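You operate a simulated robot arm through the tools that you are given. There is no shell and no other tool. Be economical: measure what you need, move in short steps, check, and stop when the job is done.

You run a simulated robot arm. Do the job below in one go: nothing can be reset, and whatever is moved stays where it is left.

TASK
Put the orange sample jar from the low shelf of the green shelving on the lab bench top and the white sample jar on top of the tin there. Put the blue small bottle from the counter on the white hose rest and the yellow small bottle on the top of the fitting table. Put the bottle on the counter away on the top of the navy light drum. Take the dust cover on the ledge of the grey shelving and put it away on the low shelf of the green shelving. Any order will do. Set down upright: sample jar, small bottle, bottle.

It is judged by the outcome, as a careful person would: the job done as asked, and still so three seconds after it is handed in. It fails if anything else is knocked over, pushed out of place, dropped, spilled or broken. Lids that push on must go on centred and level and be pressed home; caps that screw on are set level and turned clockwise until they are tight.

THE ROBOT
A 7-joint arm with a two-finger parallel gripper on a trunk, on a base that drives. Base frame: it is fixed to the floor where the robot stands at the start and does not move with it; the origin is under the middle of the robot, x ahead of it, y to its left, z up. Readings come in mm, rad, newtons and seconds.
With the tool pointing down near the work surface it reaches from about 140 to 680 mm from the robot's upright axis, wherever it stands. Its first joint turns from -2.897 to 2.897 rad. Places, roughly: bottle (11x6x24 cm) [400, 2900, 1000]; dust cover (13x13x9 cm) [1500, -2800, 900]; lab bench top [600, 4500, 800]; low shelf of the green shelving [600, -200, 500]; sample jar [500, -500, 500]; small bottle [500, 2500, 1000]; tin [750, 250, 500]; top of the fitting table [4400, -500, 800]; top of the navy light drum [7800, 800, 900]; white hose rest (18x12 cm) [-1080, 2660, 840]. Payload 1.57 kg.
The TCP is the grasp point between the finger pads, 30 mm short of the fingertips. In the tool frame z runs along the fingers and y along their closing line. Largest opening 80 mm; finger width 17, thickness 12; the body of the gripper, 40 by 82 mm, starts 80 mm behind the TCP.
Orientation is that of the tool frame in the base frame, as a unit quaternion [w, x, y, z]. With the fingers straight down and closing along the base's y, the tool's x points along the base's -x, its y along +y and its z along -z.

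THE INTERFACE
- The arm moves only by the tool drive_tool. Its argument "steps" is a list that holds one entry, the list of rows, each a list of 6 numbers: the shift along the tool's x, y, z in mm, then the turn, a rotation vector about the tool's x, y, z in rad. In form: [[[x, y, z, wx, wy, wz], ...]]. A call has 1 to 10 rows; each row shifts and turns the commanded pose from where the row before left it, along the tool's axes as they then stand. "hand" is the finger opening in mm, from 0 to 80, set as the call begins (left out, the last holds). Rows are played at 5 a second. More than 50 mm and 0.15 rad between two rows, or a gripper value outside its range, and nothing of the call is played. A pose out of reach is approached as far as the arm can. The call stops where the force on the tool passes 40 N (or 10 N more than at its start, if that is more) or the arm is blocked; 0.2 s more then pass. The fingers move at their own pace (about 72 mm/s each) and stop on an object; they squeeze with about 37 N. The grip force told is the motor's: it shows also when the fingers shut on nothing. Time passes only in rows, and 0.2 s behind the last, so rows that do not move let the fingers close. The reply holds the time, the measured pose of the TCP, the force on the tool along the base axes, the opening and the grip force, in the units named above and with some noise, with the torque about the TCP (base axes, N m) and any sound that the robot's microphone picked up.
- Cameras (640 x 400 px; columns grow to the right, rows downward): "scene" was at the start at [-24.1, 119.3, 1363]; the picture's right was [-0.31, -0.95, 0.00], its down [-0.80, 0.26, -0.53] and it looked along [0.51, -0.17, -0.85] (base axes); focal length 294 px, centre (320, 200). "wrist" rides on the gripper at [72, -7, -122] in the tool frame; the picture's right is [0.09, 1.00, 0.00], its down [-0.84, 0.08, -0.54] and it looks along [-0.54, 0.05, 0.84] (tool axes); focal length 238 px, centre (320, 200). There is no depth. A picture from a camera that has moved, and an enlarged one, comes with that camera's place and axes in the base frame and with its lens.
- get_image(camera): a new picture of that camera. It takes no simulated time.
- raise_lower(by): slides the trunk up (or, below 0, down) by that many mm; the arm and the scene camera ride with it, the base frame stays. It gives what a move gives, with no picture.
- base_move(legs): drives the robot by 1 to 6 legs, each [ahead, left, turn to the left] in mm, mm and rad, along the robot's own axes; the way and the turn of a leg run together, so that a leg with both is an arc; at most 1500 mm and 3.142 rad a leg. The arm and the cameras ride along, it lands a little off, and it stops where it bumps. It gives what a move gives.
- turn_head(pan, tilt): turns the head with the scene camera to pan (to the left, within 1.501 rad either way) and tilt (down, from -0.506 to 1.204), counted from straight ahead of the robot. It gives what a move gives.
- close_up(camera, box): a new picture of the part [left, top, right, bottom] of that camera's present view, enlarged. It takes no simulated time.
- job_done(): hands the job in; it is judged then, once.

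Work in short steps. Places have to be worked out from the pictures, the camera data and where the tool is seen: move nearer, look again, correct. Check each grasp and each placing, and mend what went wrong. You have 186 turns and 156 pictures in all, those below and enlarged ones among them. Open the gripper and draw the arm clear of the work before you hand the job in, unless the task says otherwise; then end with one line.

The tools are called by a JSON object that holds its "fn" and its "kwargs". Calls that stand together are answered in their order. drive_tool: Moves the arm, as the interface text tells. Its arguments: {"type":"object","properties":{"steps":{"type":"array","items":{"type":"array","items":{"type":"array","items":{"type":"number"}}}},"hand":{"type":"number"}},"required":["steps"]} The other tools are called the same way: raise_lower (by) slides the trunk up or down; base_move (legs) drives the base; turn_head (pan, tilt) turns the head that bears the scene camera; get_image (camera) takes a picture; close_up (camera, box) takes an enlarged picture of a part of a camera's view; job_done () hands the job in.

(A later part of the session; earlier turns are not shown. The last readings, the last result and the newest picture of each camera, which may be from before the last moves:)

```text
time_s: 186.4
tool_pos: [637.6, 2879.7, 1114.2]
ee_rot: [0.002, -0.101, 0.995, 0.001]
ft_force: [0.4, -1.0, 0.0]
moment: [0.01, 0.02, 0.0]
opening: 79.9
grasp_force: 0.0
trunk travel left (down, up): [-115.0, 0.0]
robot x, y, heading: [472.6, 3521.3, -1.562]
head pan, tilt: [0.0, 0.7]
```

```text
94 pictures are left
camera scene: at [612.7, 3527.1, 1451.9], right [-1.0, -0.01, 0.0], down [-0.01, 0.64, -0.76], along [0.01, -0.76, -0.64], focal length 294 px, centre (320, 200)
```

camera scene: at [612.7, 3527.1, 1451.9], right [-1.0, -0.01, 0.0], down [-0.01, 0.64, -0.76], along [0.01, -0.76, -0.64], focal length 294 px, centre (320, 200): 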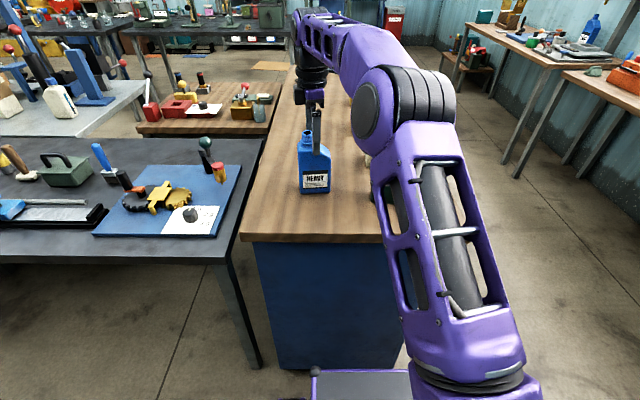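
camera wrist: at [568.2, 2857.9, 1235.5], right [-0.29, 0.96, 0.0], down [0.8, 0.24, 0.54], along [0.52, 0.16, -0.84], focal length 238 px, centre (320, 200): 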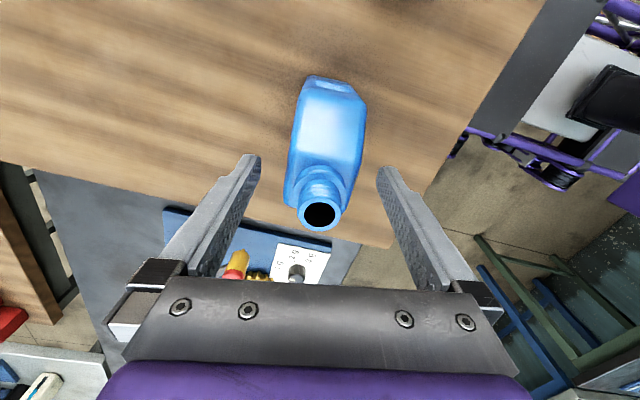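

Aligned between fingers. Lower 64 mm and close.

{"fn": "drive_tool", "kwargs": {"steps": [[[0, 0, 22, 0, 0, 0], [0, 0, 22, 0, 0, 0], [0, 0, 20, 0, 0, 0], [0, 0, 0, 0, 0, 0]]]}}

{"fn": "get_image", "kwargs": {"camera": "wrist"}}

```text
time_s: 187.4
tool_pos: [636.8, 2882.1, 1048.4]
ee_rot: [0.001, -0.102, 0.995, 0.001]
ft_force: [-0.6, -0.6, 0.3]
moment: [0.03, 0.0, 0.01]
opening: 79.9
grasp_force: 0.0
trunk travel left (down, up): [-115.0, 0.0]
robot x, y, heading: [474.7, 3519.5, -1.558]
head pan, tilt: [0.0, 0.7]
```

```text
93 pictures are left
camera wrist: at [567.2, 2859.2, 1169.7], right [-0.29, 0.96, 0.0], down [0.8, 0.24, 0.54], along [0.52, 0.16, -0.84], focal length 238 px, centre (320, 200)
```

wrist: 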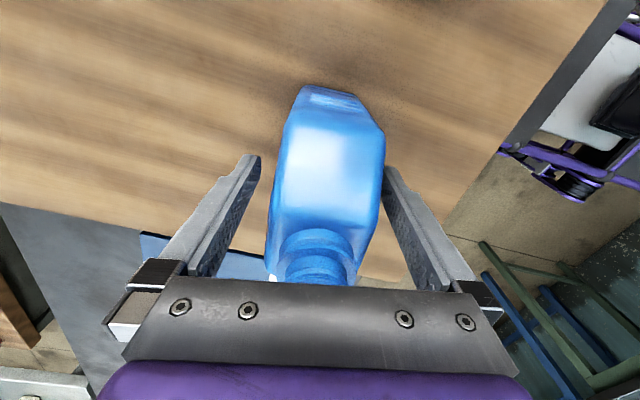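

Small yaw trim, then close and lift.

{"fn": "drive_tool", "kwargs": {"steps": [[[0, -2, 0, 0, 0, 0.08], [0, 0, 0, 0, 0, 0]]]}}

{"fn": "drive_tool", "kwargs": {"hand": 0, "steps": [[[0, 0, 0, 0, 0, 0], [0, 0, 0, 0, 0, 0], [0, 0, 0, 0, 0, 0], [0, 0, 0, 0, 0, 0]]]}}

{"fn": "drive_tool", "kwargs": {"steps": [[[0, 0, -25, 0, 0, 0], [0, 0, -35, 0, 0, 0], [0, 0, 0, 0, 0, 0]]]}}

{"fn": "get_image", "kwargs": {"camera": "wrist"}}

{"fn": "get_image", "kwargs": {"camera": "scene"}}

```text
time_s: 188.0
tool_pos: [636.5, 2879.8, 1048.5]
ee_rot: [0.001, -0.062, 0.998, 0.001]
ft_force: [0.8, 0.4, -0.3]
moment: [0.01, -0.01, -0.01]
opening: 80.0
grasp_force: 0.1
trunk travel left (down, up): [-115.0, 0.0]
robot x, y, heading: [473.7, 3522.2, -1.561]
head pan, tilt: [0.0, 0.7]
```

```text
time_s: 189.0
tool_pos: [636.6, 2879.2, 1047.9]
ee_rot: [0.001, -0.062, 0.998, 0.001]
ft_force: [0.8, 1.6, 1.3]
moment: [-0.09, -0.08, -0.04]
opening: 51.8
grasp_force: 36.8
trunk travel left (down, up): [-115.0, 0.0]
robot x, y, heading: [473.8, 3520.6, -1.559]
head pan, tilt: [0.0, 0.7]
```

```text
time_s: 189.8
tool_pos: [636.8, 2878.7, 1109.3]
ee_rot: [0.001, -0.062, 0.998, 0.003]
ft_force: [0.0, 0.1, -4.4]
moment: [0.0, 0.01, -0.01]
opening: 51.8
grasp_force: 37.2
trunk travel left (down, up): [-115.0, 0.0]
robot x, y, heading: [474.7, 3519.9, -1.555]
head pan, tilt: [0.0, 0.7]
```

```text
92 pictures are left
camera wrist: at [566.6, 2861.9, 1231.4], right [-0.21, 0.98, 0.0], down [0.82, 0.18, 0.54], along [0.53, 0.12, -0.84], focal length 238 px, centre (320, 200)
```

wrist: 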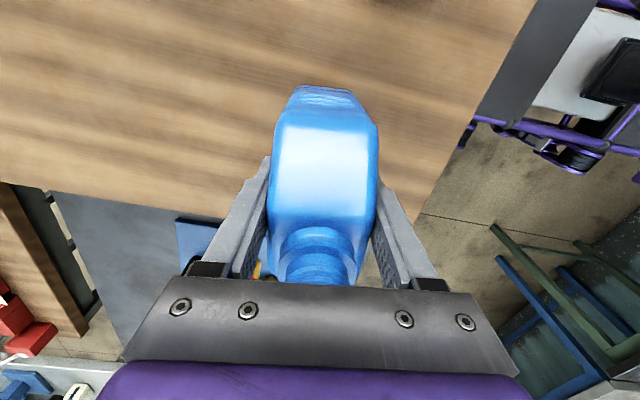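

```text
91 pictures are left
camera scene: at [612.7, 3526.9, 1451.8], right [-1.0, -0.01, 0.0], down [-0.01, 0.64, -0.76], along [0.01, -0.76, -0.64], focal length 294 px, centre (320, 200)
```

scene: 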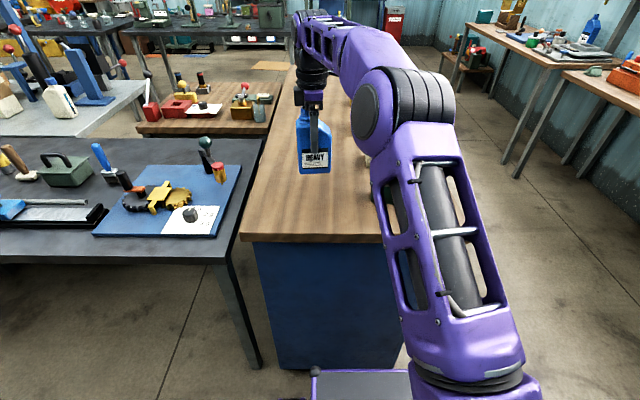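

Blue bottle held (≈0.45 kg), bottom ≈96 mm under the TCP. Retract it clear of the counter end, then drive to the left wall table.

{"fn": "drive_tool", "kwargs": {"steps": [[[0, 0, -10, 0, 0, 0], [0, 40, 0, 0, 0, 0], [0, 40, 0, 0, 0, 0], [0, 40, 0, 0, 0, 0], [0, 35, 0, 0, 0, 0], [0, 0, 0, 0, 0, 0]]]}}

{"fn": "base_move", "kwargs": {"legs": [[-110, 0, 0]]}}

{"fn": "get_image", "kwargs": {"camera": "scene"}}

```text
time_s: 191.2
tool_pos: [618.2, 3030.0, 1119.4]
ee_rot: [0.001, -0.061, 0.998, 0.001]
ft_force: [-0.2, 0.3, -4.5]
moment: [-0.03, 0.01, 0.0]
opening: 52.1
grasp_force: 36.6
trunk travel left (down, up): [-115.0, 0.0]
robot x, y, heading: [473.3, 3519.5, -1.562]
head pan, tilt: [0.0, 0.7]
```

```text
time_s: 192.4
tool_pos: [615.9, 3135.0, 1118.8]
ee_rot: [0.001, -0.059, 0.998, 0.001]
ft_force: [0.1, 0.2, -4.1]
moment: [-0.02, 0.01, 0.02]
opening: 52.0
grasp_force: 37.0
trunk travel left (down, up): [-115.0, 0.0]
robot x, y, heading: [471.0, 3623.2, -1.565]
head pan, tilt: [0.0, 0.7]
```

```text
90 pictures are left
camera scene: at [611.8, 3633.8, 1451.8], right [-1.0, -0.01, 0.0], down [0.0, 0.64, -0.76], along [0.01, -0.76, -0.64], focal length 294 px, centre (320, 200)
```

scene: 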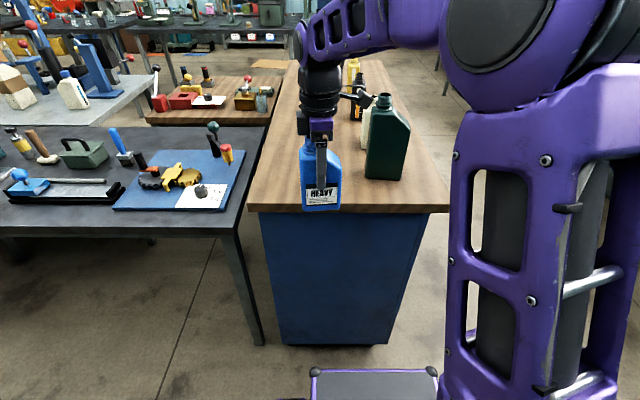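

{"fn": "base_move", "kwargs": {"legs": [[0, -870, 0], [0, 0, -1.57]]}}

{"fn": "turn_head", "kwargs": {"pan": 0.5, "tilt": 0.6}}

{"fn": "get_image", "kwargs": {"camera": "scene"}}

```text
time_s: 205.1
tool_pos: [-890.8, 3485.6, 1119.3]
ee_rot: [0.001, 0.675, 0.738, -0.001]
ft_force: [-0.4, 0.0, -4.7]
moment: [-0.04, 0.02, 0.0]
opening: 51.8
grasp_force: 36.9
trunk travel left (down, up): [-115.0, 0.0]
robot x, y, heading: [-396.2, 3614.1, 3.124]
head pan, tilt: [0.0, 0.7]
```

```text
time_s: 206.1
tool_pos: [-891.2, 3483.7, 1119.2]
ee_rot: [0.002, 0.674, 0.738, 0.0]
ft_force: [0.3, -0.8, -4.3]
moment: [-0.01, 0.02, -0.01]
opening: 52.0
grasp_force: 37.1
trunk travel left (down, up): [-115.0, 0.0]
robot x, y, heading: [-398.1, 3614.1, 3.124]
head pan, tilt: [0.499, 0.6]
```

```text
89 pictures are left
camera scene: at [-388.0, 3432.5, 1460.4], right [-0.46, 0.89, 0.0], down [0.5, 0.26, -0.82], along [-0.73, -0.38, -0.57], focal length 294 px, centre (320, 200)
```

scene: 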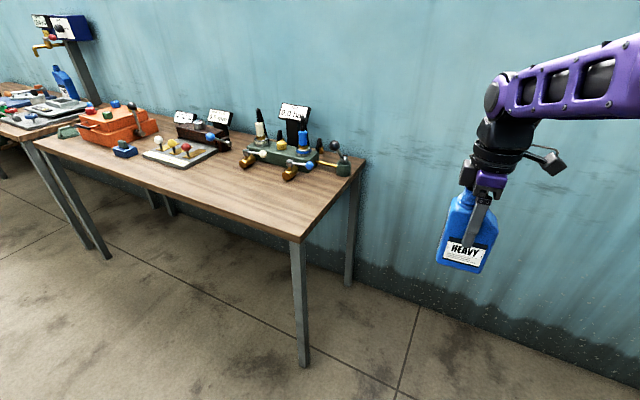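

{"fn": "close_up", "kwargs": {"camera": "scene", "box": [130, 90, 380, 250]}}

```text
2.50 times, centred on (255, 170) of scene
camera zoom: at [-388.0, 3432.5, 1460.4], right [-0.46, 0.89, 0.0], down [0.5, 0.26, -0.82], along [-0.73, -0.38, -0.57], focal length 736 px, centre (482, 275)
```

zoom: 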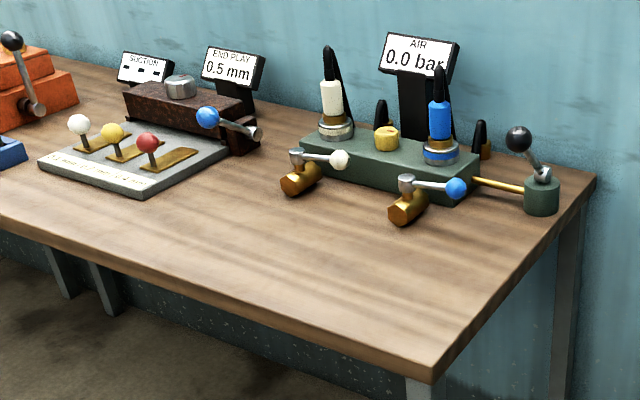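

The rest is an unmarked patch in front of the white valve at (-1080,2660). Drive sideways and ahead to reach it.

{"fn": "base_move", "kwargs": {"legs": [[0, 0, 0.016], [0, 824, 0], [125, 0, 0]]}}

{"fn": "turn_head", "kwargs": {"pan": 0.1, "tilt": 0.8}}

{"fn": "get_image", "kwargs": {"camera": "scene"}}

```text
time_s: 215.6
tool_pos: [-1015.5, 2654.4, 1118.2]
ee_rot: [0.001, 0.668, 0.744, 0.001]
ft_force: [0.3, -0.1, -4.2]
moment: [0.02, 0.03, 0.0]
opening: 52.0
grasp_force: 36.9
trunk travel left (down, up): [-115.0, 0.0]
robot x, y, heading: [-523.9, 2791.2, 3.137]
head pan, tilt: [0.499, 0.6]
```

```text
time_s: 216.4
tool_pos: [-1014.8, 2654.6, 1118.8]
ee_rot: [0.002, 0.668, 0.744, 0.001]
ft_force: [0.1, 0.2, -3.9]
moment: [0.01, -0.01, 0.01]
opening: 52.0
grasp_force: 37.2
trunk travel left (down, up): [-115.0, 0.0]
robot x, y, heading: [-525.1, 2794.3, 3.131]
head pan, tilt: [0.099, 0.799]
```

```text
87 pictures are left
camera scene: at [-514.2, 2645.5, 1443.6], right [-0.09, 1.0, 0.0], down [0.71, 0.07, -0.7], along [-0.69, -0.07, -0.72], focal length 294 px, centre (320, 200)
```

scene: 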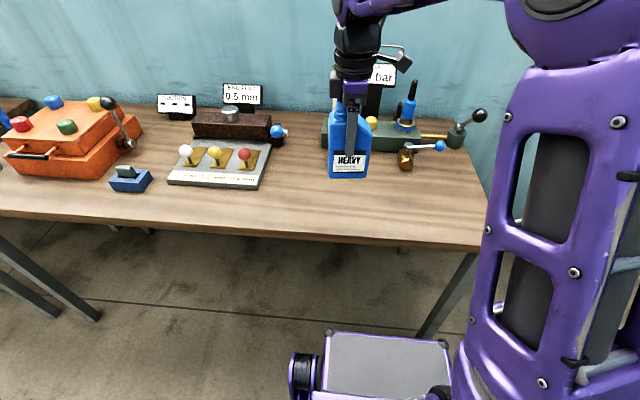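

{"fn": "drive_tool", "kwargs": {"steps": [[[6, -32, 0, 0, 0, 0], [6, -32, 0, 0, 0, 0], [0, 0, 40, 0, 0, 0], [0, 0, 40, 0, 0, 0], [0, 0, 40, 0, 0, 0], [0, 0, 25, 0, 0, 0], [0, 0, 0, 0, 0, 0]]]}}

{"fn": "get_image", "kwargs": {"camera": "scene"}}

```text
time_s: 218.0
tool_pos: [-1081.5, 2661.3, 973.9]
ee_rot: [0.002, 0.668, 0.744, 0.0]
ft_force: [0.4, -0.6, -4.5]
moment: [0.01, 0.01, -0.01]
opening: 51.8
grasp_force: 36.6
trunk travel left (down, up): [-115.0, 0.0]
robot x, y, heading: [-524.1, 2794.1, 3.136]
head pan, tilt: [0.099, 0.799]
```

```text
86 pictures are left
camera scene: at [-514.3, 2645.6, 1443.6], right [-0.09, 1.0, 0.0], down [0.71, 0.07, -0.7], along [-0.69, -0.07, -0.72], focal length 294 px, centre (320, 200)
```

scene: 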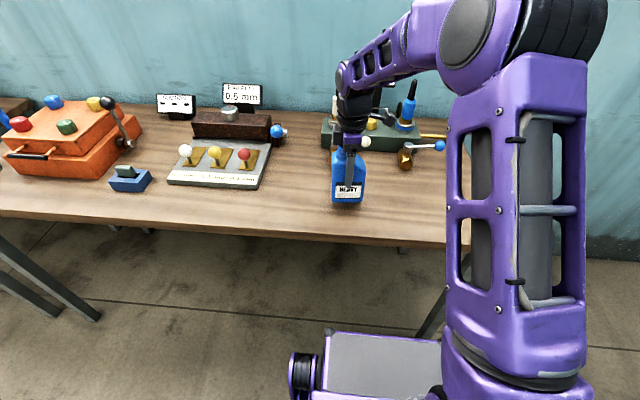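

Over the rest. Lower gently towards contact.

{"fn": "drive_tool", "kwargs": {"steps": [[[0, 0, 15, 0, 0, 0], [0, 0, 8, 0, 0, 0], [0, 0, 4, 0, 0, 0], [0, 0, 3, 0, 0, 0], [0, 0, 0, 0, 0, 0]]]}}

{"fn": "drive_tool", "kwargs": {"steps": [[[0, 0, 3, 0, 0, 0], [0, 0, 0, 0, 0, 0]]]}}

```text
time_s: 219.2
tool_pos: [-1080.9, 2659.9, 947.1]
ee_rot: [0.0, 0.669, 0.743, -0.003]
ft_force: [3.1, 2.4, 31.0]
moment: [0.12, -1.14, -0.01]
opening: 51.9
grasp_force: 37.2
trunk travel left (down, up): [-115.0, 0.0]
robot x, y, heading: [-520.7, 2791.3, 3.137]
head pan, tilt: [0.099, 0.799]
```

```text
time_s: 219.8
tool_pos: [-1081.1, 2658.4, 943.2]
ee_rot: [0.0, 0.668, 0.744, -0.003]
ft_force: [-6.3, 1.5, 31.7]
moment: [-0.03, -0.28, -0.02]
opening: 52.3
grasp_force: 37.5
trunk travel left (down, up): [-115.0, 0.0]
robot x, y, heading: [-520.8, 2789.6, 3.136]
head pan, tilt: [0.099, 0.799]
```

In contact. Ease up 2 mm, open, and rise.

{"fn": "drive_tool", "kwargs": {"steps": [[[0, 0, -2, 0, 0, 0], [0, 0, 0, 0, 0, 0]]]}}

{"fn": "drive_tool", "kwargs": {"hand": 80, "steps": [[[0, 0, 0, 0, 0, 0], [0, 0, 0, 0, 0, 0], [0, 0, 0, 0, 0, 0]]]}}

{"fn": "drive_tool", "kwargs": {"steps": [[[0, 0, -30, 0, 0, 0], [0, 0, -40, 0, 0, 0], [0, 0, -40, 0, 0, 0], [0, 0, -40, 0, 0, 0], [0, 0, -25, 0, 0, 0]]]}}

{"fn": "get_image", "kwargs": {"camera": "scene"}}

```text
time_s: 220.4
tool_pos: [-1078.4, 2658.6, 942.5]
ee_rot: [0.001, 0.669, 0.743, -0.001]
ft_force: [-9.3, -1.4, 18.5]
moment: [-0.52, 0.56, -0.26]
opening: 51.9
grasp_force: 36.9
trunk travel left (down, up): [-115.0, 0.0]
robot x, y, heading: [-524.3, 2790.1, 3.137]
head pan, tilt: [0.099, 0.799]
```

```text
time_s: 221.2
tool_pos: [-1078.7, 2659.9, 942.3]
ee_rot: [0.002, 0.669, 0.744, 0.001]
ft_force: [-1.1, -0.2, 0.6]
moment: [0.01, -0.01, -0.03]
opening: 80.1
grasp_force: 0.1
trunk travel left (down, up): [-115.0, 0.0]
robot x, y, heading: [-524.4, 2794.1, 3.138]
head pan, tilt: [0.099, 0.799]
```

```text
time_s: 222.4
tool_pos: [-1080.4, 2658.3, 1116.2]
ee_rot: [0.002, 0.668, 0.744, 0.0]
ft_force: [0.8, 0.0, 0.2]
moment: [0.01, 0.02, 0.02]
opening: 80.0
grasp_force: 0.1
trunk travel left (down, up): [-115.0, 0.0]
robot x, y, heading: [-524.9, 2794.6, 3.139]
head pan, tilt: [0.099, 0.799]
```

```text
85 pictures are left
camera scene: at [-513.9, 2645.7, 1443.6], right [-0.09, 1.0, 0.0], down [0.71, 0.07, -0.7], along [-0.69, -0.07, -0.72], focal length 294 px, centre (320, 200)
```

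scene: 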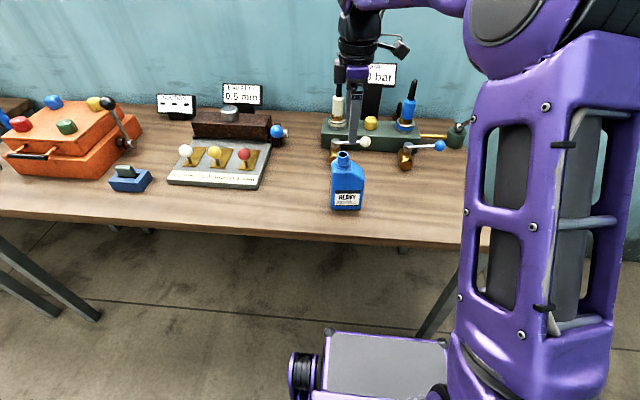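

Blue bottle stands on its spot. Now turn round toward the counter for the yellow bottle.

{"fn": "base_move", "kwargs": {"legs": [[-200, 0, 0], [0, 0, -3.139], [0, -640, 0]]}}

{"fn": "turn_head", "kwargs": {"pan": 0.3, "tilt": 0.7}}

{"fn": "get_image", "kwargs": {"camera": "scene"}}

```text
time_s: 237.8
tool_pos: [225.0, 2282.6, 1115.7]
ee_rot: [0.0, 0.74, -0.673, -0.001]
ft_force: [-0.1, -0.6, 0.2]
moment: [-0.03, 0.02, 0.0]
opening: 79.9
grasp_force: 0.0
trunk travel left (down, up): [-115.0, 0.0]
robot x, y, heading: [-332.4, 2155.1, -0.018]
head pan, tilt: [0.099, 0.799]
```

```text
time_s: 238.5
tool_pos: [226.0, 2282.6, 1116.6]
ee_rot: [0.0, 0.74, -0.672, -0.001]
ft_force: [0.2, -0.2, -0.3]
moment: [0.03, -0.01, 0.0]
opening: 80.1
grasp_force: 0.0
trunk travel left (down, up): [-115.0, 0.0]
robot x, y, heading: [-333.9, 2155.3, -0.016]
head pan, tilt: [0.3, 0.7]
```

```text
84 pictures are left
camera scene: at [-339.5, 2319.8, 1451.8], right [0.28, -0.96, 0.0], down [-0.62, -0.18, -0.76], along [0.73, 0.21, -0.64], focal length 294 px, centre (320, 200)
```

scene: 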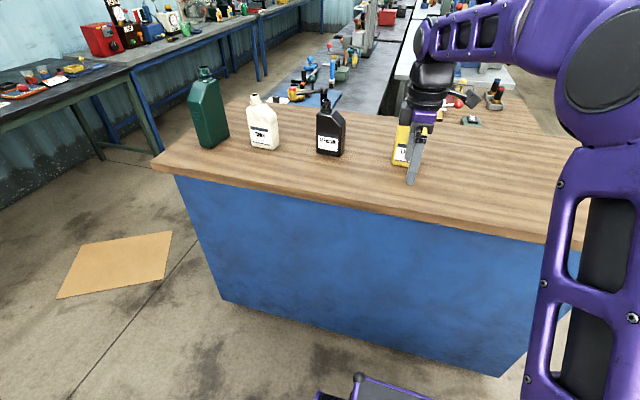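

{"fn": "drive_tool", "kwargs": {"steps": [[[0, 0, -40, 0, 0, 0], [0, 0, -25, 0, 0, 0]]]}}

{"fn": "base_move", "kwargs": {"legs": [[165, 0, 0]]}}

{"fn": "get_image", "kwargs": {"camera": "wrist"}}

```text
time_s: 239.1
tool_pos: [223.3, 2285.2, 1181.5]
ee_rot: [-0.002, 0.74, -0.673, -0.002]
ft_force: [0.0, 0.1, -0.9]
moment: [-0.03, -0.03, 0.0]
opening: 80.2
grasp_force: 0.0
trunk travel left (down, up): [-115.0, 0.0]
robot x, y, heading: [-332.5, 2154.8, -0.014]
head pan, tilt: [0.3, 0.7]
```

```text
time_s: 240.6
tool_pos: [391.5, 2281.9, 1180.2]
ee_rot: [0.0, 0.741, -0.672, -0.001]
ft_force: [0.6, -0.6, -0.6]
moment: [0.0, -0.02, 0.03]
opening: 80.0
grasp_force: 0.0
trunk travel left (down, up): [-115.0, 0.0]
robot x, y, heading: [-165.4, 2151.8, -0.013]
head pan, tilt: [0.3, 0.7]
```

```text
83 pictures are left
camera wrist: at [405.9, 2210.4, 1301.9], right [-0.98, -0.19, 0.0], down [-0.16, 0.82, 0.54], along [-0.1, 0.53, -0.84], focal length 238 px, centre (320, 200)
```

wrist: 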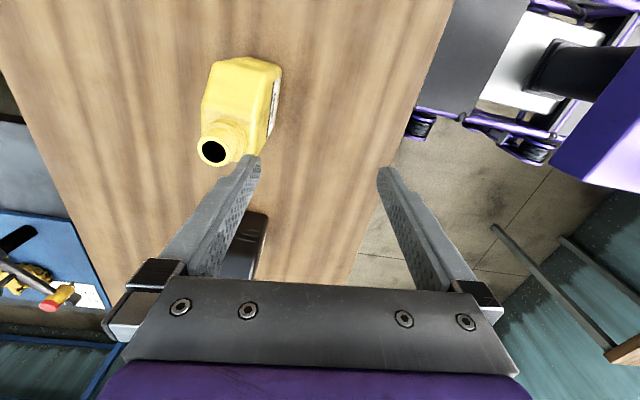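

Yellow neck ≈(479,2297). Move above its body centre and look.

{"fn": "drive_tool", "kwargs": {"steps": [[[3.3, -43.6, 0, 0, 0, 0], [3.3, -43.6, 0, 0, 0, 0], [0, 0, 30, 0, 0, 0], [0, 0, 30, 0, 0, 0], [0, 0, 0, 0, 0, 0]]]}}

{"fn": "get_image", "kwargs": {"camera": "wrist"}}

```text
time_s: 241.8
tool_pos: [478.0, 2283.4, 1119.3]
ee_rot: [0.0, 0.741, -0.672, -0.002]
ft_force: [0.4, -0.8, -0.5]
moment: [0.01, 0.0, 0.03]
opening: 80.0
grasp_force: 0.0
trunk travel left (down, up): [-115.0, 0.0]
robot x, y, heading: [-165.3, 2154.9, -0.013]
head pan, tilt: [0.3, 0.7]
```

```text
82 pictures are left
camera wrist: at [491.8, 2212.2, 1241.2], right [-0.98, -0.19, 0.0], down [-0.16, 0.82, 0.54], along [-0.1, 0.53, -0.84], focal length 238 px, centre (320, 200)
```

wrist: 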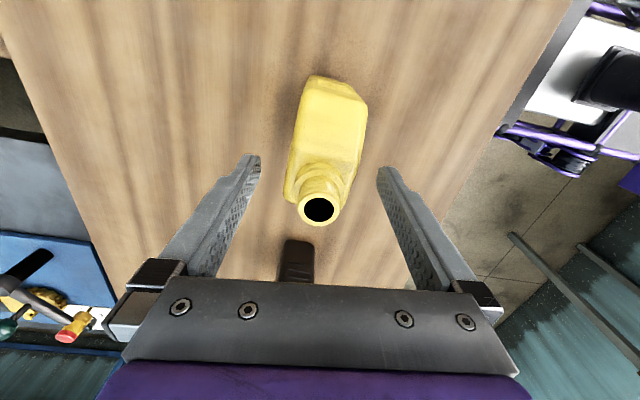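

Same picture as before the blue grasp. Lower 70 mm with the same yaw trim, then close and lift.

{"fn": "drive_tool", "kwargs": {"steps": [[[0, 0, 25, 0, 0, 0.08], [0, 0, 25, 0, 0, 0], [0, 0, 21, 0, 0, 0], [0, 0, 0, 0, 0, 0]]]}}

{"fn": "get_image", "kwargs": {"camera": "wrist"}}

```text
time_s: 242.8
tool_pos: [477.1, 2283.5, 1049.6]
ee_rot: [0.0, 0.713, -0.701, -0.001]
ft_force: [0.0, 0.6, -0.1]
moment: [-0.01, 0.0, -0.03]
opening: 79.9
grasp_force: 0.0
trunk travel left (down, up): [-115.0, 0.0]
robot x, y, heading: [-166.4, 2154.4, -0.012]
head pan, tilt: [0.3, 0.7]
```

```text
81 pictures are left
camera wrist: at [485.8, 2210.8, 1171.0], right [-0.99, -0.11, 0.0], down [-0.09, 0.83, 0.54], along [-0.06, 0.54, -0.84], focal length 238 px, centre (320, 200)
```

wrist: 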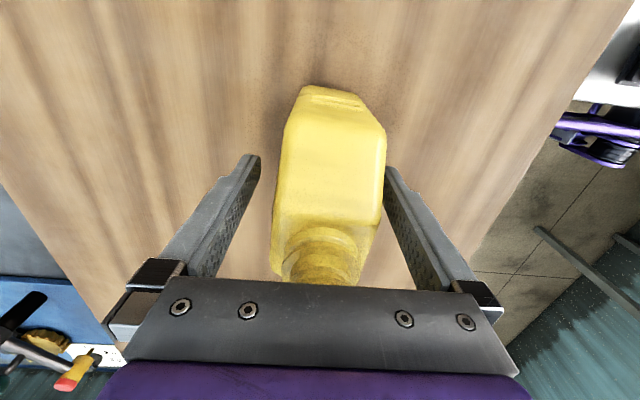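

{"fn": "drive_tool", "kwargs": {"hand": 0, "steps": [[[0, 3, 0, 0, 0, 0], [0, 0, 0, 0, 0, 0], [0, 0, 0, 0, 0, 0], [0, 0, 0, 0, 0, 0], [0, 0, 0, 0, 0, 0]]]}}

{"fn": "drive_tool", "kwargs": {"steps": [[[0, 0, -25, 0, 0, 0], [0, 0, -40, 0, 0, 0], [0, 0, 0, 0, 0, 0]]]}}

{"fn": "turn_head", "kwargs": {"pan": -0.9, "tilt": 0.35}}

{"fn": "get_image", "kwargs": {"camera": "scene"}}

```text
time_s: 244.0
tool_pos: [474.6, 2283.8, 1050.0]
ee_rot: [0.0, 0.714, -0.701, -0.001]
ft_force: [0.2, 0.3, 0.6]
moment: [0.04, -0.17, -0.05]
opening: 52.7
grasp_force: 37.0
trunk travel left (down, up): [-115.0, 0.0]
robot x, y, heading: [-167.9, 2153.6, -0.013]
head pan, tilt: [0.3, 0.7]
```

```text
time_s: 244.8
tool_pos: [475.5, 2280.7, 1114.7]
ee_rot: [0.001, 0.713, -0.701, -0.002]
ft_force: [0.0, -0.5, -3.4]
moment: [0.02, 0.0, 0.01]
opening: 53.0
grasp_force: 36.9
trunk travel left (down, up): [-115.0, 0.0]
robot x, y, heading: [-171.0, 2147.1, -0.014]
head pan, tilt: [0.3, 0.7]
```

```text
time_s: 246.2
tool_pos: [475.4, 2281.6, 1114.2]
ee_rot: [0.0, 0.713, -0.701, -0.002]
ft_force: [-0.6, -0.8, -3.8]
moment: [0.01, 0.0, 0.01]
opening: 52.9
grasp_force: 37.5
trunk travel left (down, up): [-115.0, 0.0]
robot x, y, heading: [-168.0, 2151.8, -0.015]
head pan, tilt: [-0.901, 0.351]
```

```text
80 pictures are left
camera scene: at [-196.2, 2219.7, 1483.2], right [-0.79, -0.61, 0.0], down [-0.21, 0.27, -0.94], along [0.57, -0.74, -0.34], focal length 294 px, centre (320, 200)
```

scene: 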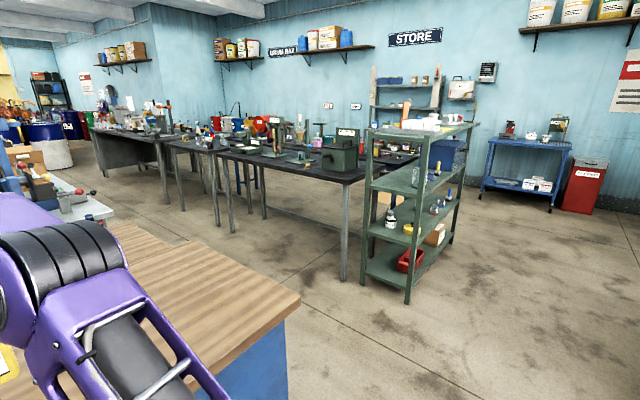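

Yellow bottle held. I back away and go to the aisle between the counter row and the dark benches, then look along it.

{"fn": "base_move", "kwargs": {"legs": [[-280, 0, 0], [0, -1090, 0.013], [1300, 0, 0]]}}

{"fn": "turn_head", "kwargs": {"pan": -0.2, "tilt": 0.3}}

{"fn": "get_image", "kwargs": {"camera": "scene"}}

```text
time_s: 264.6
tool_pos: [1508.0, 1208.3, 1114.9]
ee_rot: [0.0, 0.715, -0.699, -0.002]
ft_force: [0.2, -0.7, -3.3]
moment: [-0.02, 0.01, -0.03]
opening: 52.3
grasp_force: 36.7
trunk travel left (down, up): [-115.0, 0.0]
robot x, y, heading: [868.8, 1071.9, -0.009]
head pan, tilt: [-0.901, 0.351]
```

```text
time_s: 265.7
tool_pos: [1507.4, 1207.7, 1114.2]
ee_rot: [0.001, 0.715, -0.699, -0.002]
ft_force: [-0.2, 1.0, -4.1]
moment: [0.0, -0.01, 0.0]
opening: 52.1
grasp_force: 37.3
trunk travel left (down, up): [-115.0, 0.0]
robot x, y, heading: [867.3, 1074.1, -0.007]
head pan, tilt: [-0.201, 0.3]
```

```text
79 pictures are left
camera scene: at [870.9, 1196.7, 1487.9], right [-0.21, -0.98, 0.0], down [-0.29, 0.06, -0.96], along [0.93, -0.2, -0.3], focal length 294 px, centre (320, 200)
```

scene: 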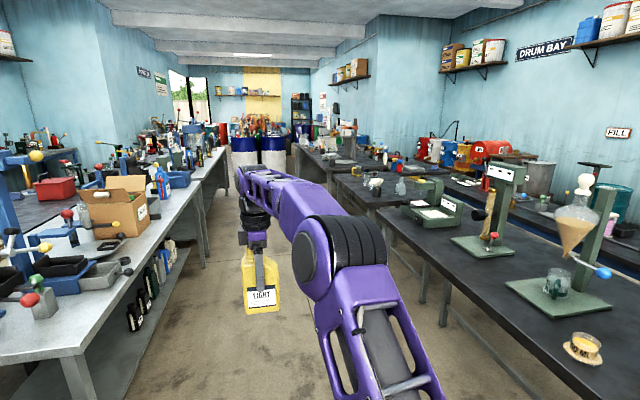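

The aisle is y≈415–1700. Drive on along it.

{"fn": "base_move", "kwargs": {"legs": [[1400, 0, 0.007], [900, 0, 0]]}}

{"fn": "turn_head", "kwargs": {"pan": -0.6, "tilt": 0.4}}

{"fn": "get_image", "kwargs": {"camera": "scene"}}

```text
time_s: 277.2
tool_pos: [3856.5, 1112.3, 1114.5]
ee_rot: [-0.002, -0.7, 0.714, 0.001]
ft_force: [0.1, -0.7, -2.7]
moment: [-0.02, -0.03, -0.03]
opening: 52.0
grasp_force: 36.3
trunk travel left (down, up): [-115.0, 0.0]
robot x, y, heading: [3212.3, 1006.8, -0.051]
head pan, tilt: [-0.201, 0.3]
```

```text
time_s: 278.1
tool_pos: [3857.6, 1111.0, 1114.1]
ee_rot: [0.0, -0.7, 0.714, 0.002]
ft_force: [0.0, 0.8, -3.6]
moment: [-0.01, 0.01, -0.01]
opening: 52.1
grasp_force: 36.9
trunk travel left (down, up): [-115.0, 0.0]
robot x, y, heading: [3210.7, 1007.9, -0.057]
head pan, tilt: [-0.6, 0.4]
```

```text
78 pictures are left
camera scene: at [3202.8, 1095.4, 1478.7], right [-0.61, -0.79, 0.0], down [-0.31, 0.24, -0.92], along [0.73, -0.56, -0.39], focal length 294 px, centre (320, 200)
```

scene: 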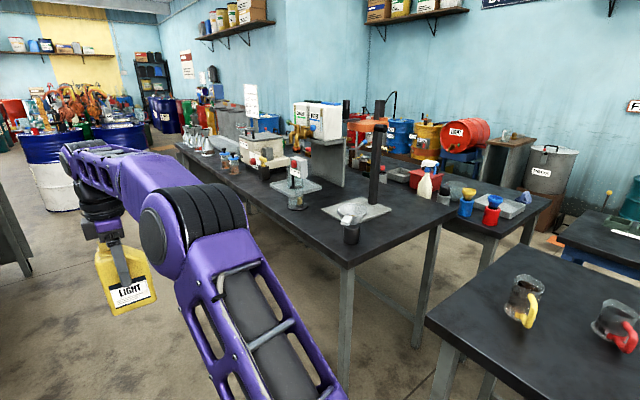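

{"fn": "close_up", "kwargs": {"camera": "scene", "box": [320, 80, 600, 260]}}

```text
2.22 times, centred on (460, 170) of scene
camera zoom: at [3202.8, 1095.4, 1478.7], right [-0.61, -0.79, 0.0], down [-0.31, 0.24, -0.92], along [0.73, -0.56, -0.39], focal length 654 px, centre (9, 267)
```

zoom: 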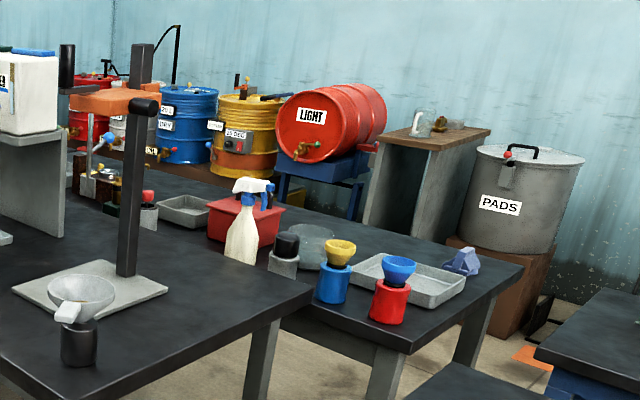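

{"fn": "turn_head", "kwargs": {"pan": -0.25, "tilt": 0.2}}

{"fn": "close_up", "kwargs": {"camera": "scene", "box": [220, 60, 540, 260]}}

```text
time_s: 278.9
tool_pos: [3855.8, 1110.8, 1113.3]
ee_rot: [0.0, -0.7, 0.714, 0.001]
ft_force: [-0.7, 0.0, -3.7]
moment: [0.0, 0.02, 0.02]
opening: 52.0
grasp_force: 36.8
trunk travel left (down, up): [-115.0, 0.0]
robot x, y, heading: [3212.8, 1005.5, -0.051]
head pan, tilt: [-0.25, 0.201]
```

```text
2.00 times, centred on (380, 160) of scene
camera zoom: at [3218.2, 1123.8, 1497.2], right [-0.3, -0.95, 0.0], down [-0.19, 0.06, -0.98], along [0.94, -0.29, -0.2], focal length 589 px, centre (200, 280)
```

zoom: 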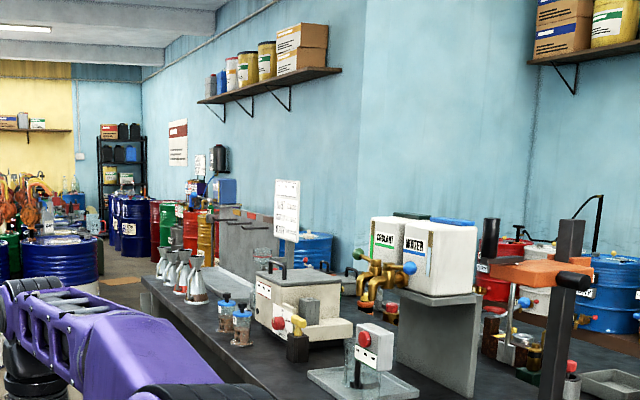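

The drum bay (with the fitting table at about (4400,-600), behind the first bench row) is only open from the west/south. I take the route back round the green shelving.

{"fn": "base_move", "kwargs": {"legs": [[0, 40, 0.051], [-1300, 0, 0], [-1300, 0, 0], [-1060, 0, 0]]}}

```text
time_s: 297.2
tool_pos: [221.0, 1309.9, 1113.4]
ee_rot: [0.0, -0.695, 0.719, 0.002]
ft_force: [-0.1, -0.1, -3.4]
moment: [0.02, -0.03, 0.01]
opening: 51.9
grasp_force: 36.8
trunk travel left (down, up): [-115.0, 0.0]
robot x, y, heading: [-423.5, 1213.6, -0.064]
head pan, tilt: [-0.25, 0.201]
```

{"fn": "base_move", "kwargs": {"legs": [[0, 0, 0.064], [0, -1300, 0], [0, -1320, 0]]}}

{"fn": "turn_head", "kwargs": {"pan": -0.1, "tilt": 0.3}}

{"fn": "get_image", "kwargs": {"camera": "scene"}}

```text
time_s: 323.1
tool_pos: [114.5, -1345.4, 1114.6]
ee_rot: [-0.001, -0.686, 0.728, 0.002]
ft_force: [-0.7, 0.0, -3.6]
moment: [-0.01, -0.02, -0.04]
opening: 51.8
grasp_force: 37.3
trunk travel left (down, up): [-115.0, 0.0]
robot x, y, heading: [-536.6, -1426.4, -0.091]
head pan, tilt: [-0.25, 0.201]
```

```text
time_s: 323.8
tool_pos: [114.1, -1344.8, 1114.2]
ee_rot: [-0.001, -0.687, 0.727, 0.002]
ft_force: [0.3, 0.2, -2.1]
moment: [-0.01, 0.01, 0.02]
opening: 52.1
grasp_force: 37.4
trunk travel left (down, up): [-115.0, 0.0]
robot x, y, heading: [-533.9, -1428.8, -0.088]
head pan, tilt: [-0.099, 0.3]
```

```text
75 pictures are left
camera scene: at [-519.8, -1294.5, 1488.0], right [-0.19, -0.98, 0.0], down [-0.29, 0.06, -0.96], along [0.94, -0.18, -0.3], focal length 294 px, centre (320, 200)
```

scene: 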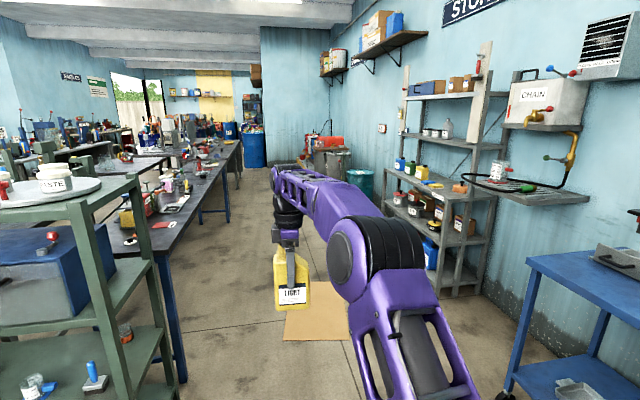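

The south aisle (y from -850 to -2600) is open. Drive east along it.

{"fn": "base_move", "kwargs": {"legs": [[0, -70, 0.09], [1300, 0, 0.01], [1300, 0, 0.01]]}}

{"fn": "get_image", "kwargs": {"camera": "scene"}}

```text
time_s: 337.4
tool_pos: [2706.7, -1361.6, 1113.4]
ee_rot: [0.0, 0.717, -0.697, -0.002]
ft_force: [-0.7, -0.4, -3.6]
moment: [-0.01, 0.04, 0.03]
opening: 51.8
grasp_force: 36.9
trunk travel left (down, up): [-115.0, 0.0]
robot x, y, heading: [2069.8, -1499.3, -0.003]
head pan, tilt: [-0.099, 0.3]
```

```text
74 pictures are left
camera scene: at [2071.8, -1367.9, 1488.0], right [-0.1, -0.99, 0.0], down [-0.29, 0.03, -0.96], along [0.95, -0.1, -0.3], focal length 294 px, centre (320, 200)
```

scene: 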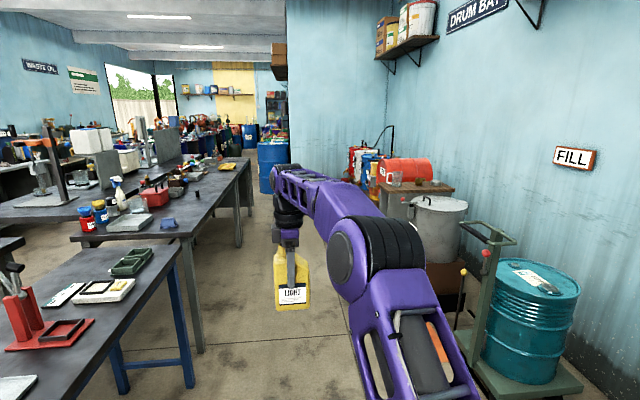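

{"fn": "close_up", "kwargs": {"camera": "scene", "box": [60, 100, 300, 260]}}

```text
2.50 times, centred on (180, 180) of scene
camera zoom: at [2071.8, -1367.9, 1488.0], right [-0.1, -0.99, 0.0], down [-0.29, 0.03, -0.96], along [0.95, -0.1, -0.3], focal length 736 px, centre (670, 250)
```

zoom: 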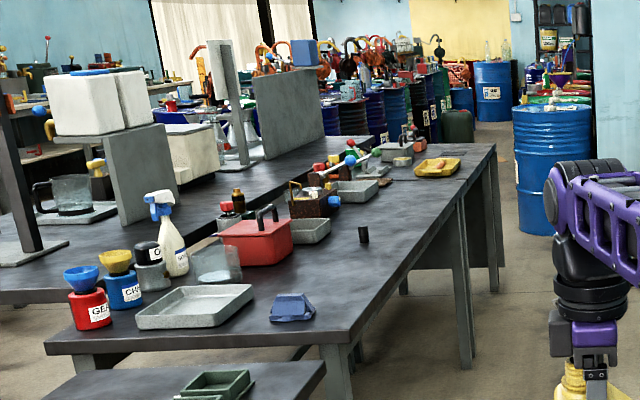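

The fitting table spans x≈3625–5150, y≈-840…-260; there is free space near (4150,-700). Drive there and face it.

{"fn": "base_move", "kwargs": {"legs": [[1300, 0, 0.01], [910, 0, 0.0], [0, 0, 1.57]]}}

{"fn": "turn_head", "kwargs": {"pan": 0.2, "tilt": 0.7}}

{"fn": "get_image", "kwargs": {"camera": "scene"}}

```text
time_s: 352.2
tool_pos: [4079.8, -843.3, 1113.4]
ee_rot: [0.002, 0.999, 0.039, -0.001]
ft_force: [-0.1, 0.5, -2.9]
moment: [-0.01, 0.01, 0.03]
opening: 51.7
grasp_force: 37.4
trunk travel left (down, up): [-115.0, 0.0]
robot x, y, heading: [4245.4, -1475.4, 1.62]
head pan, tilt: [-0.099, 0.3]
```

```text
time_s: 353.1
tool_pos: [4081.1, -843.1, 1114.7]
ee_rot: [0.003, 0.999, 0.039, -0.001]
ft_force: [-0.4, 0.1, -3.4]
moment: [0.01, -0.02, 0.01]
opening: 52.0
grasp_force: 36.8
trunk travel left (down, up): [-115.0, 0.0]
robot x, y, heading: [4246.3, -1476.8, 1.615]
head pan, tilt: [0.201, 0.7]
```

```text
72 pictures are left
camera scene: at [4091.6, -1488.2, 1451.9], right [0.97, 0.24, 0.0], down [0.16, -0.62, -0.77], along [-0.19, 0.74, -0.64], focal length 294 px, centre (320, 200)
```

scene: 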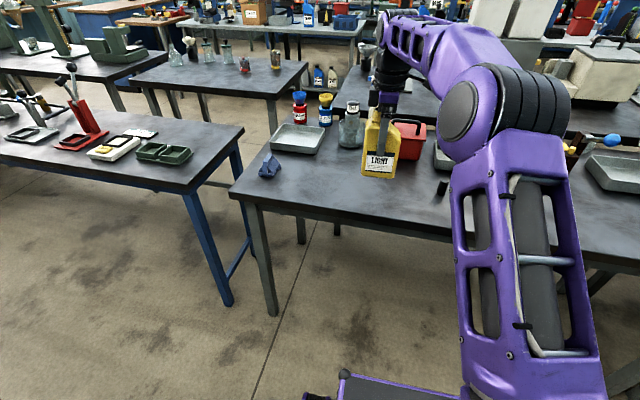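

Spot at (4090,-690) is free. Move ahead and lower.

{"fn": "base_move", "kwargs": {"legs": [[150, 0, 0]]}}

{"fn": "drive_tool", "kwargs": {"steps": [[[0, 0, 45, 0, 0, 0], [0, 0, 45, 0, 0, 0], [0, 0, 40, 0, 0, 0], [0, 0, 30, 0, 0, 0], [0, 0, 0, 0, 0, 0]]]}}

{"fn": "get_image", "kwargs": {"camera": "scene"}}

```text
time_s: 354.4
tool_pos: [4071.7, -695.5, 1114.0]
ee_rot: [0.001, 0.999, 0.04, 0.0]
ft_force: [0.1, -0.1, -3.6]
moment: [0.04, 0.01, 0.03]
opening: 51.7
grasp_force: 37.2
trunk travel left (down, up): [-115.0, 0.0]
robot x, y, heading: [4236.7, -1325.9, 1.618]
head pan, tilt: [0.201, 0.7]
```

```text
time_s: 355.6
tool_pos: [4070.1, -697.2, 950.9]
ee_rot: [0.002, 0.999, 0.041, -0.001]
ft_force: [-0.5, -0.3, -3.4]
moment: [-0.06, 0.02, -0.02]
opening: 51.8
grasp_force: 37.0
trunk travel left (down, up): [-115.0, 0.0]
robot x, y, heading: [4240.5, -1326.6, 1.62]
head pan, tilt: [0.201, 0.7]
```

```text
71 pictures are left
camera scene: at [4084.6, -1339.6, 1451.8], right [0.97, 0.25, 0.0], down [0.16, -0.62, -0.76], along [-0.19, 0.74, -0.64], focal length 294 px, centre (320, 200)
```

scene: 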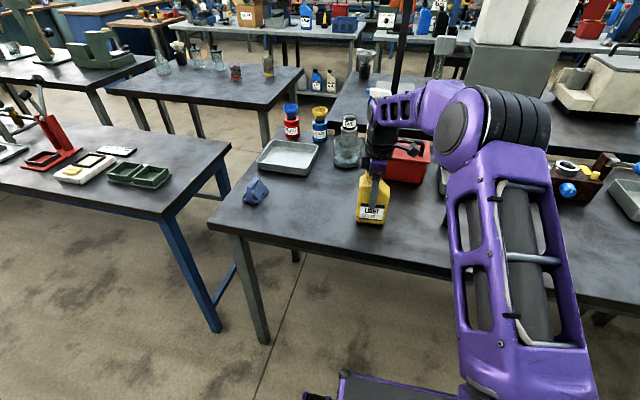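

{"fn": "drive_tool", "kwargs": {"steps": [[[0, 0, 15, 0, 0, 0], [0, 0, 10, 0, 0, 0], [0, 0, 6, 0, 0, 0], [0, 0, 4, 0, 0, 0], [0, 0, 4, 0, 0, 0], [0, 0, 4, 0, 0, 0], [0, 0, 0, 0, 0, 0]]]}}

{"fn": "drive_tool", "kwargs": {"steps": [[[0, 0, 3, 0, 0, 0], [0, 0, 3, 0, 0, 0], [0, 0, 0, 0, 0, 0]]]}}

```text
time_s: 356.3
tool_pos: [4069.2, -697.2, 939.6]
ee_rot: [-0.006, 0.999, 0.039, -0.004]
ft_force: [0.8, -3.9, 19.0]
moment: [-0.88, -0.1, -0.06]
opening: 51.7
grasp_force: 36.8
trunk travel left (down, up): [-115.0, 0.0]
robot x, y, heading: [4237.9, -1324.8, 1.617]
head pan, tilt: [0.201, 0.7]
stopped in row 3: the force on the tool passed its limit at 60 N (the readings are from after the stop); the commanded pose is now the measured one
```

```text
time_s: 356.8
tool_pos: [4069.9, -693.3, 940.0]
ee_rot: [-0.008, 0.999, 0.039, -0.004]
ft_force: [1.2, -3.5, 14.5]
moment: [-0.63, -0.2, -0.07]
opening: 51.9
grasp_force: 36.9
trunk travel left (down, up): [-115.0, 0.0]
robot x, y, heading: [4239.4, -1330.0, 1.618]
head pan, tilt: [0.201, 0.7]
stopped in row 2: the force on the tool passed its limit at 43 N (the readings are from after the stop); the commanded pose is now the measured one
```

Contact made (table top ≈844). Open and rise.

{"fn": "drive_tool", "kwargs": {"steps": [[[0, 0, -1.5, 0, 0, 0], [0, 0, 0, 0, 0, 0]]]}}

{"fn": "drive_tool", "kwargs": {"hand": 80, "steps": [[[0, 0, 0, 0, 0, 0], [0, 0, 0, 0, 0, 0], [0, 0, 0, 0, 0, 0]]]}}

{"fn": "drive_tool", "kwargs": {"steps": [[[0, 0, -30, 0, 0, 0], [0, 0, -40, 0, 0, 0], [0, 0, -40, 0, 0, 0], [0, 0, -40, 0, 0, 0], [0, 0, -25, 0, 0, 0]]]}}

{"fn": "close_up", "kwargs": {"camera": "scene", "box": [200, 60, 520, 300]}}

```text
time_s: 357.4
tool_pos: [4069.5, -694.3, 940.6]
ee_rot: [-0.007, 0.999, 0.039, -0.004]
ft_force: [-0.3, -2.9, 14.9]
moment: [-0.76, 0.03, -0.08]
opening: 51.6
grasp_force: 37.1
trunk travel left (down, up): [-115.0, 0.0]
robot x, y, heading: [4237.1, -1325.5, 1.616]
head pan, tilt: [0.201, 0.7]
```

```text
time_s: 358.2
tool_pos: [4069.7, -694.1, 940.6]
ee_rot: [-0.007, 0.999, 0.04, -0.003]
ft_force: [-1.8, 2.6, 17.6]
moment: [-0.3, -0.06, -0.02]
opening: 79.9
grasp_force: 0.0
trunk travel left (down, up): [-115.0, 0.0]
robot x, y, heading: [4240.5, -1323.0, 1.62]
head pan, tilt: [0.201, 0.7]
```

```text
time_s: 359.4
tool_pos: [4071.7, -695.1, 1113.2]
ee_rot: [-0.005, 0.999, 0.039, -0.002]
ft_force: [0.9, 0.1, 0.1]
moment: [0.0, 0.0, 0.0]
opening: 80.2
grasp_force: 0.1
trunk travel left (down, up): [-115.0, 0.0]
robot x, y, heading: [4241.6, -1323.8, 1.622]
head pan, tilt: [0.201, 0.7]
```

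```text
1.67 times, centred on (360, 180) of scene
camera zoom: at [4084.7, -1340.1, 1451.8], right [0.97, 0.25, 0.0], down [0.16, -0.62, -0.76], along [-0.19, 0.74, -0.64], focal length 491 px, centre (253, 233)
```

zoom: 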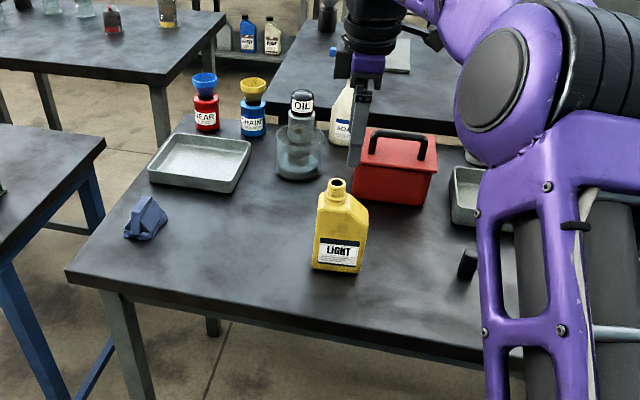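

Yellow bottle placed. Next the dust cover: drive west to the grey shelving.

{"fn": "base_move", "kwargs": {"legs": [[-250, 0, 0], [0, 0, 1.52], [1300, 0, 0], [1150, 0, 0], [0, 0, 1.57]]}}

{"fn": "turn_head", "kwargs": {"pan": 0.0, "tilt": 0.5}}

{"fn": "get_image", "kwargs": {"camera": "scene"}}

```text
time_s: 380.6
tool_pos: [1936.3, -2230.8, 1112.6]
ee_rot: [0.002, -0.02, 1.0, -0.005]
ft_force: [-0.3, -0.3, 0.2]
moment: [0.04, 0.01, -0.01]
opening: 79.9
grasp_force: 0.1
trunk travel left (down, up): [-115.0, 0.0]
robot x, y, heading: [1792.7, -1593.3, -1.565]
head pan, tilt: [0.201, 0.7]
```

```text
time_s: 381.3
tool_pos: [1937.5, -2230.2, 1113.6]
ee_rot: [0.002, -0.019, 1.0, -0.005]
ft_force: [-0.2, 0.3, -0.4]
moment: [0.03, 0.01, 0.02]
opening: 79.8
grasp_force: 0.0
trunk travel left (down, up): [-115.0, 0.0]
robot x, y, heading: [1795.4, -1592.4, -1.569]
head pan, tilt: [0.0, 0.499]
```

```text
69 pictures are left
camera scene: at [1934.0, -1592.1, 1469.5], right [-1.0, -0.01, 0.0], down [0.0, 0.48, -0.88], along [0.01, -0.88, -0.48], focal length 294 px, centre (320, 200)
```

scene: 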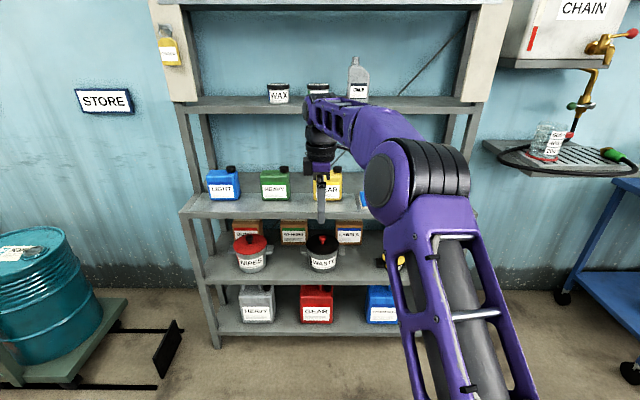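

The cover must be at the ledge's right end, hidden behind the arm (≈(1447,-2773)). Shift right and look.

{"fn": "base_move", "kwargs": {"legs": [[0, -480, 0]]}}

{"fn": "get_image", "kwargs": {"camera": "scene"}}

```text
time_s: 386.6
tool_pos: [1447.7, -2233.1, 1113.5]
ee_rot: [0.003, -0.018, 1.0, -0.005]
ft_force: [0.6, 0.4, -0.5]
moment: [-0.06, -0.03, 0.01]
opening: 79.9
grasp_force: 0.1
trunk travel left (down, up): [-115.0, 0.0]
robot x, y, heading: [1303.5, -1598.4, -1.56]
head pan, tilt: [0.0, 0.499]
```

```text
68 pictures are left
camera scene: at [1444.7, -1595.6, 1469.6], right [-1.0, -0.01, 0.0], down [0.0, 0.48, -0.88], along [0.01, -0.88, -0.48], focal length 294 px, centre (320, 200)
```

scene: 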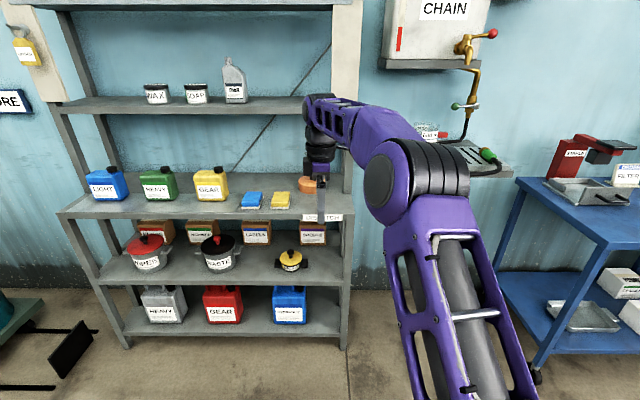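

{"fn": "close_up", "kwargs": {"camera": "scene", "box": [220, 130, 380, 290]}}

{"fn": "get_image", "kwargs": {"camera": "wrist"}}

```text
2.50 times, centred on (300, 210) of scene
camera zoom: at [1444.7, -1595.6, 1469.6], right [-1.0, -0.01, 0.0], down [0.0, 0.48, -0.88], along [0.01, -0.88, -0.48], focal length 736 px, centre (370, 175)
```

zoom: 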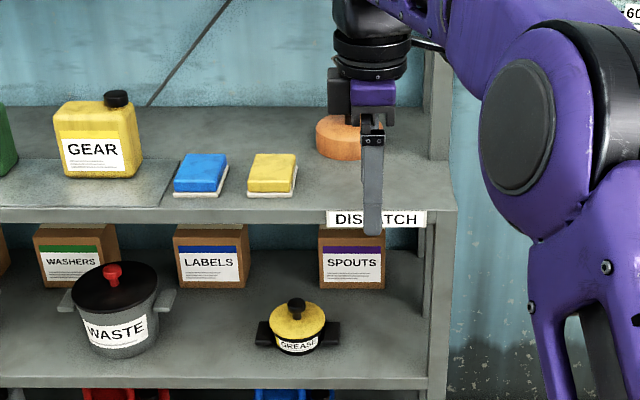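

```text
66 pictures are left
camera wrist: at [1375.9, -2242.5, 1233.9], right [-0.13, 0.99, -0.01], down [0.83, 0.11, 0.55], along [0.54, 0.06, -0.84], focal length 238 px, centre (320, 200)
```

wrist: 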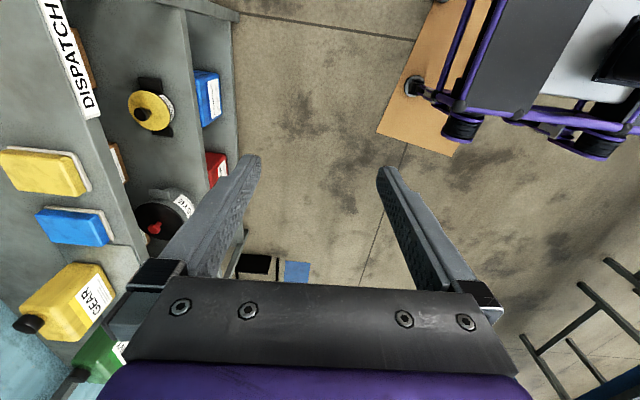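

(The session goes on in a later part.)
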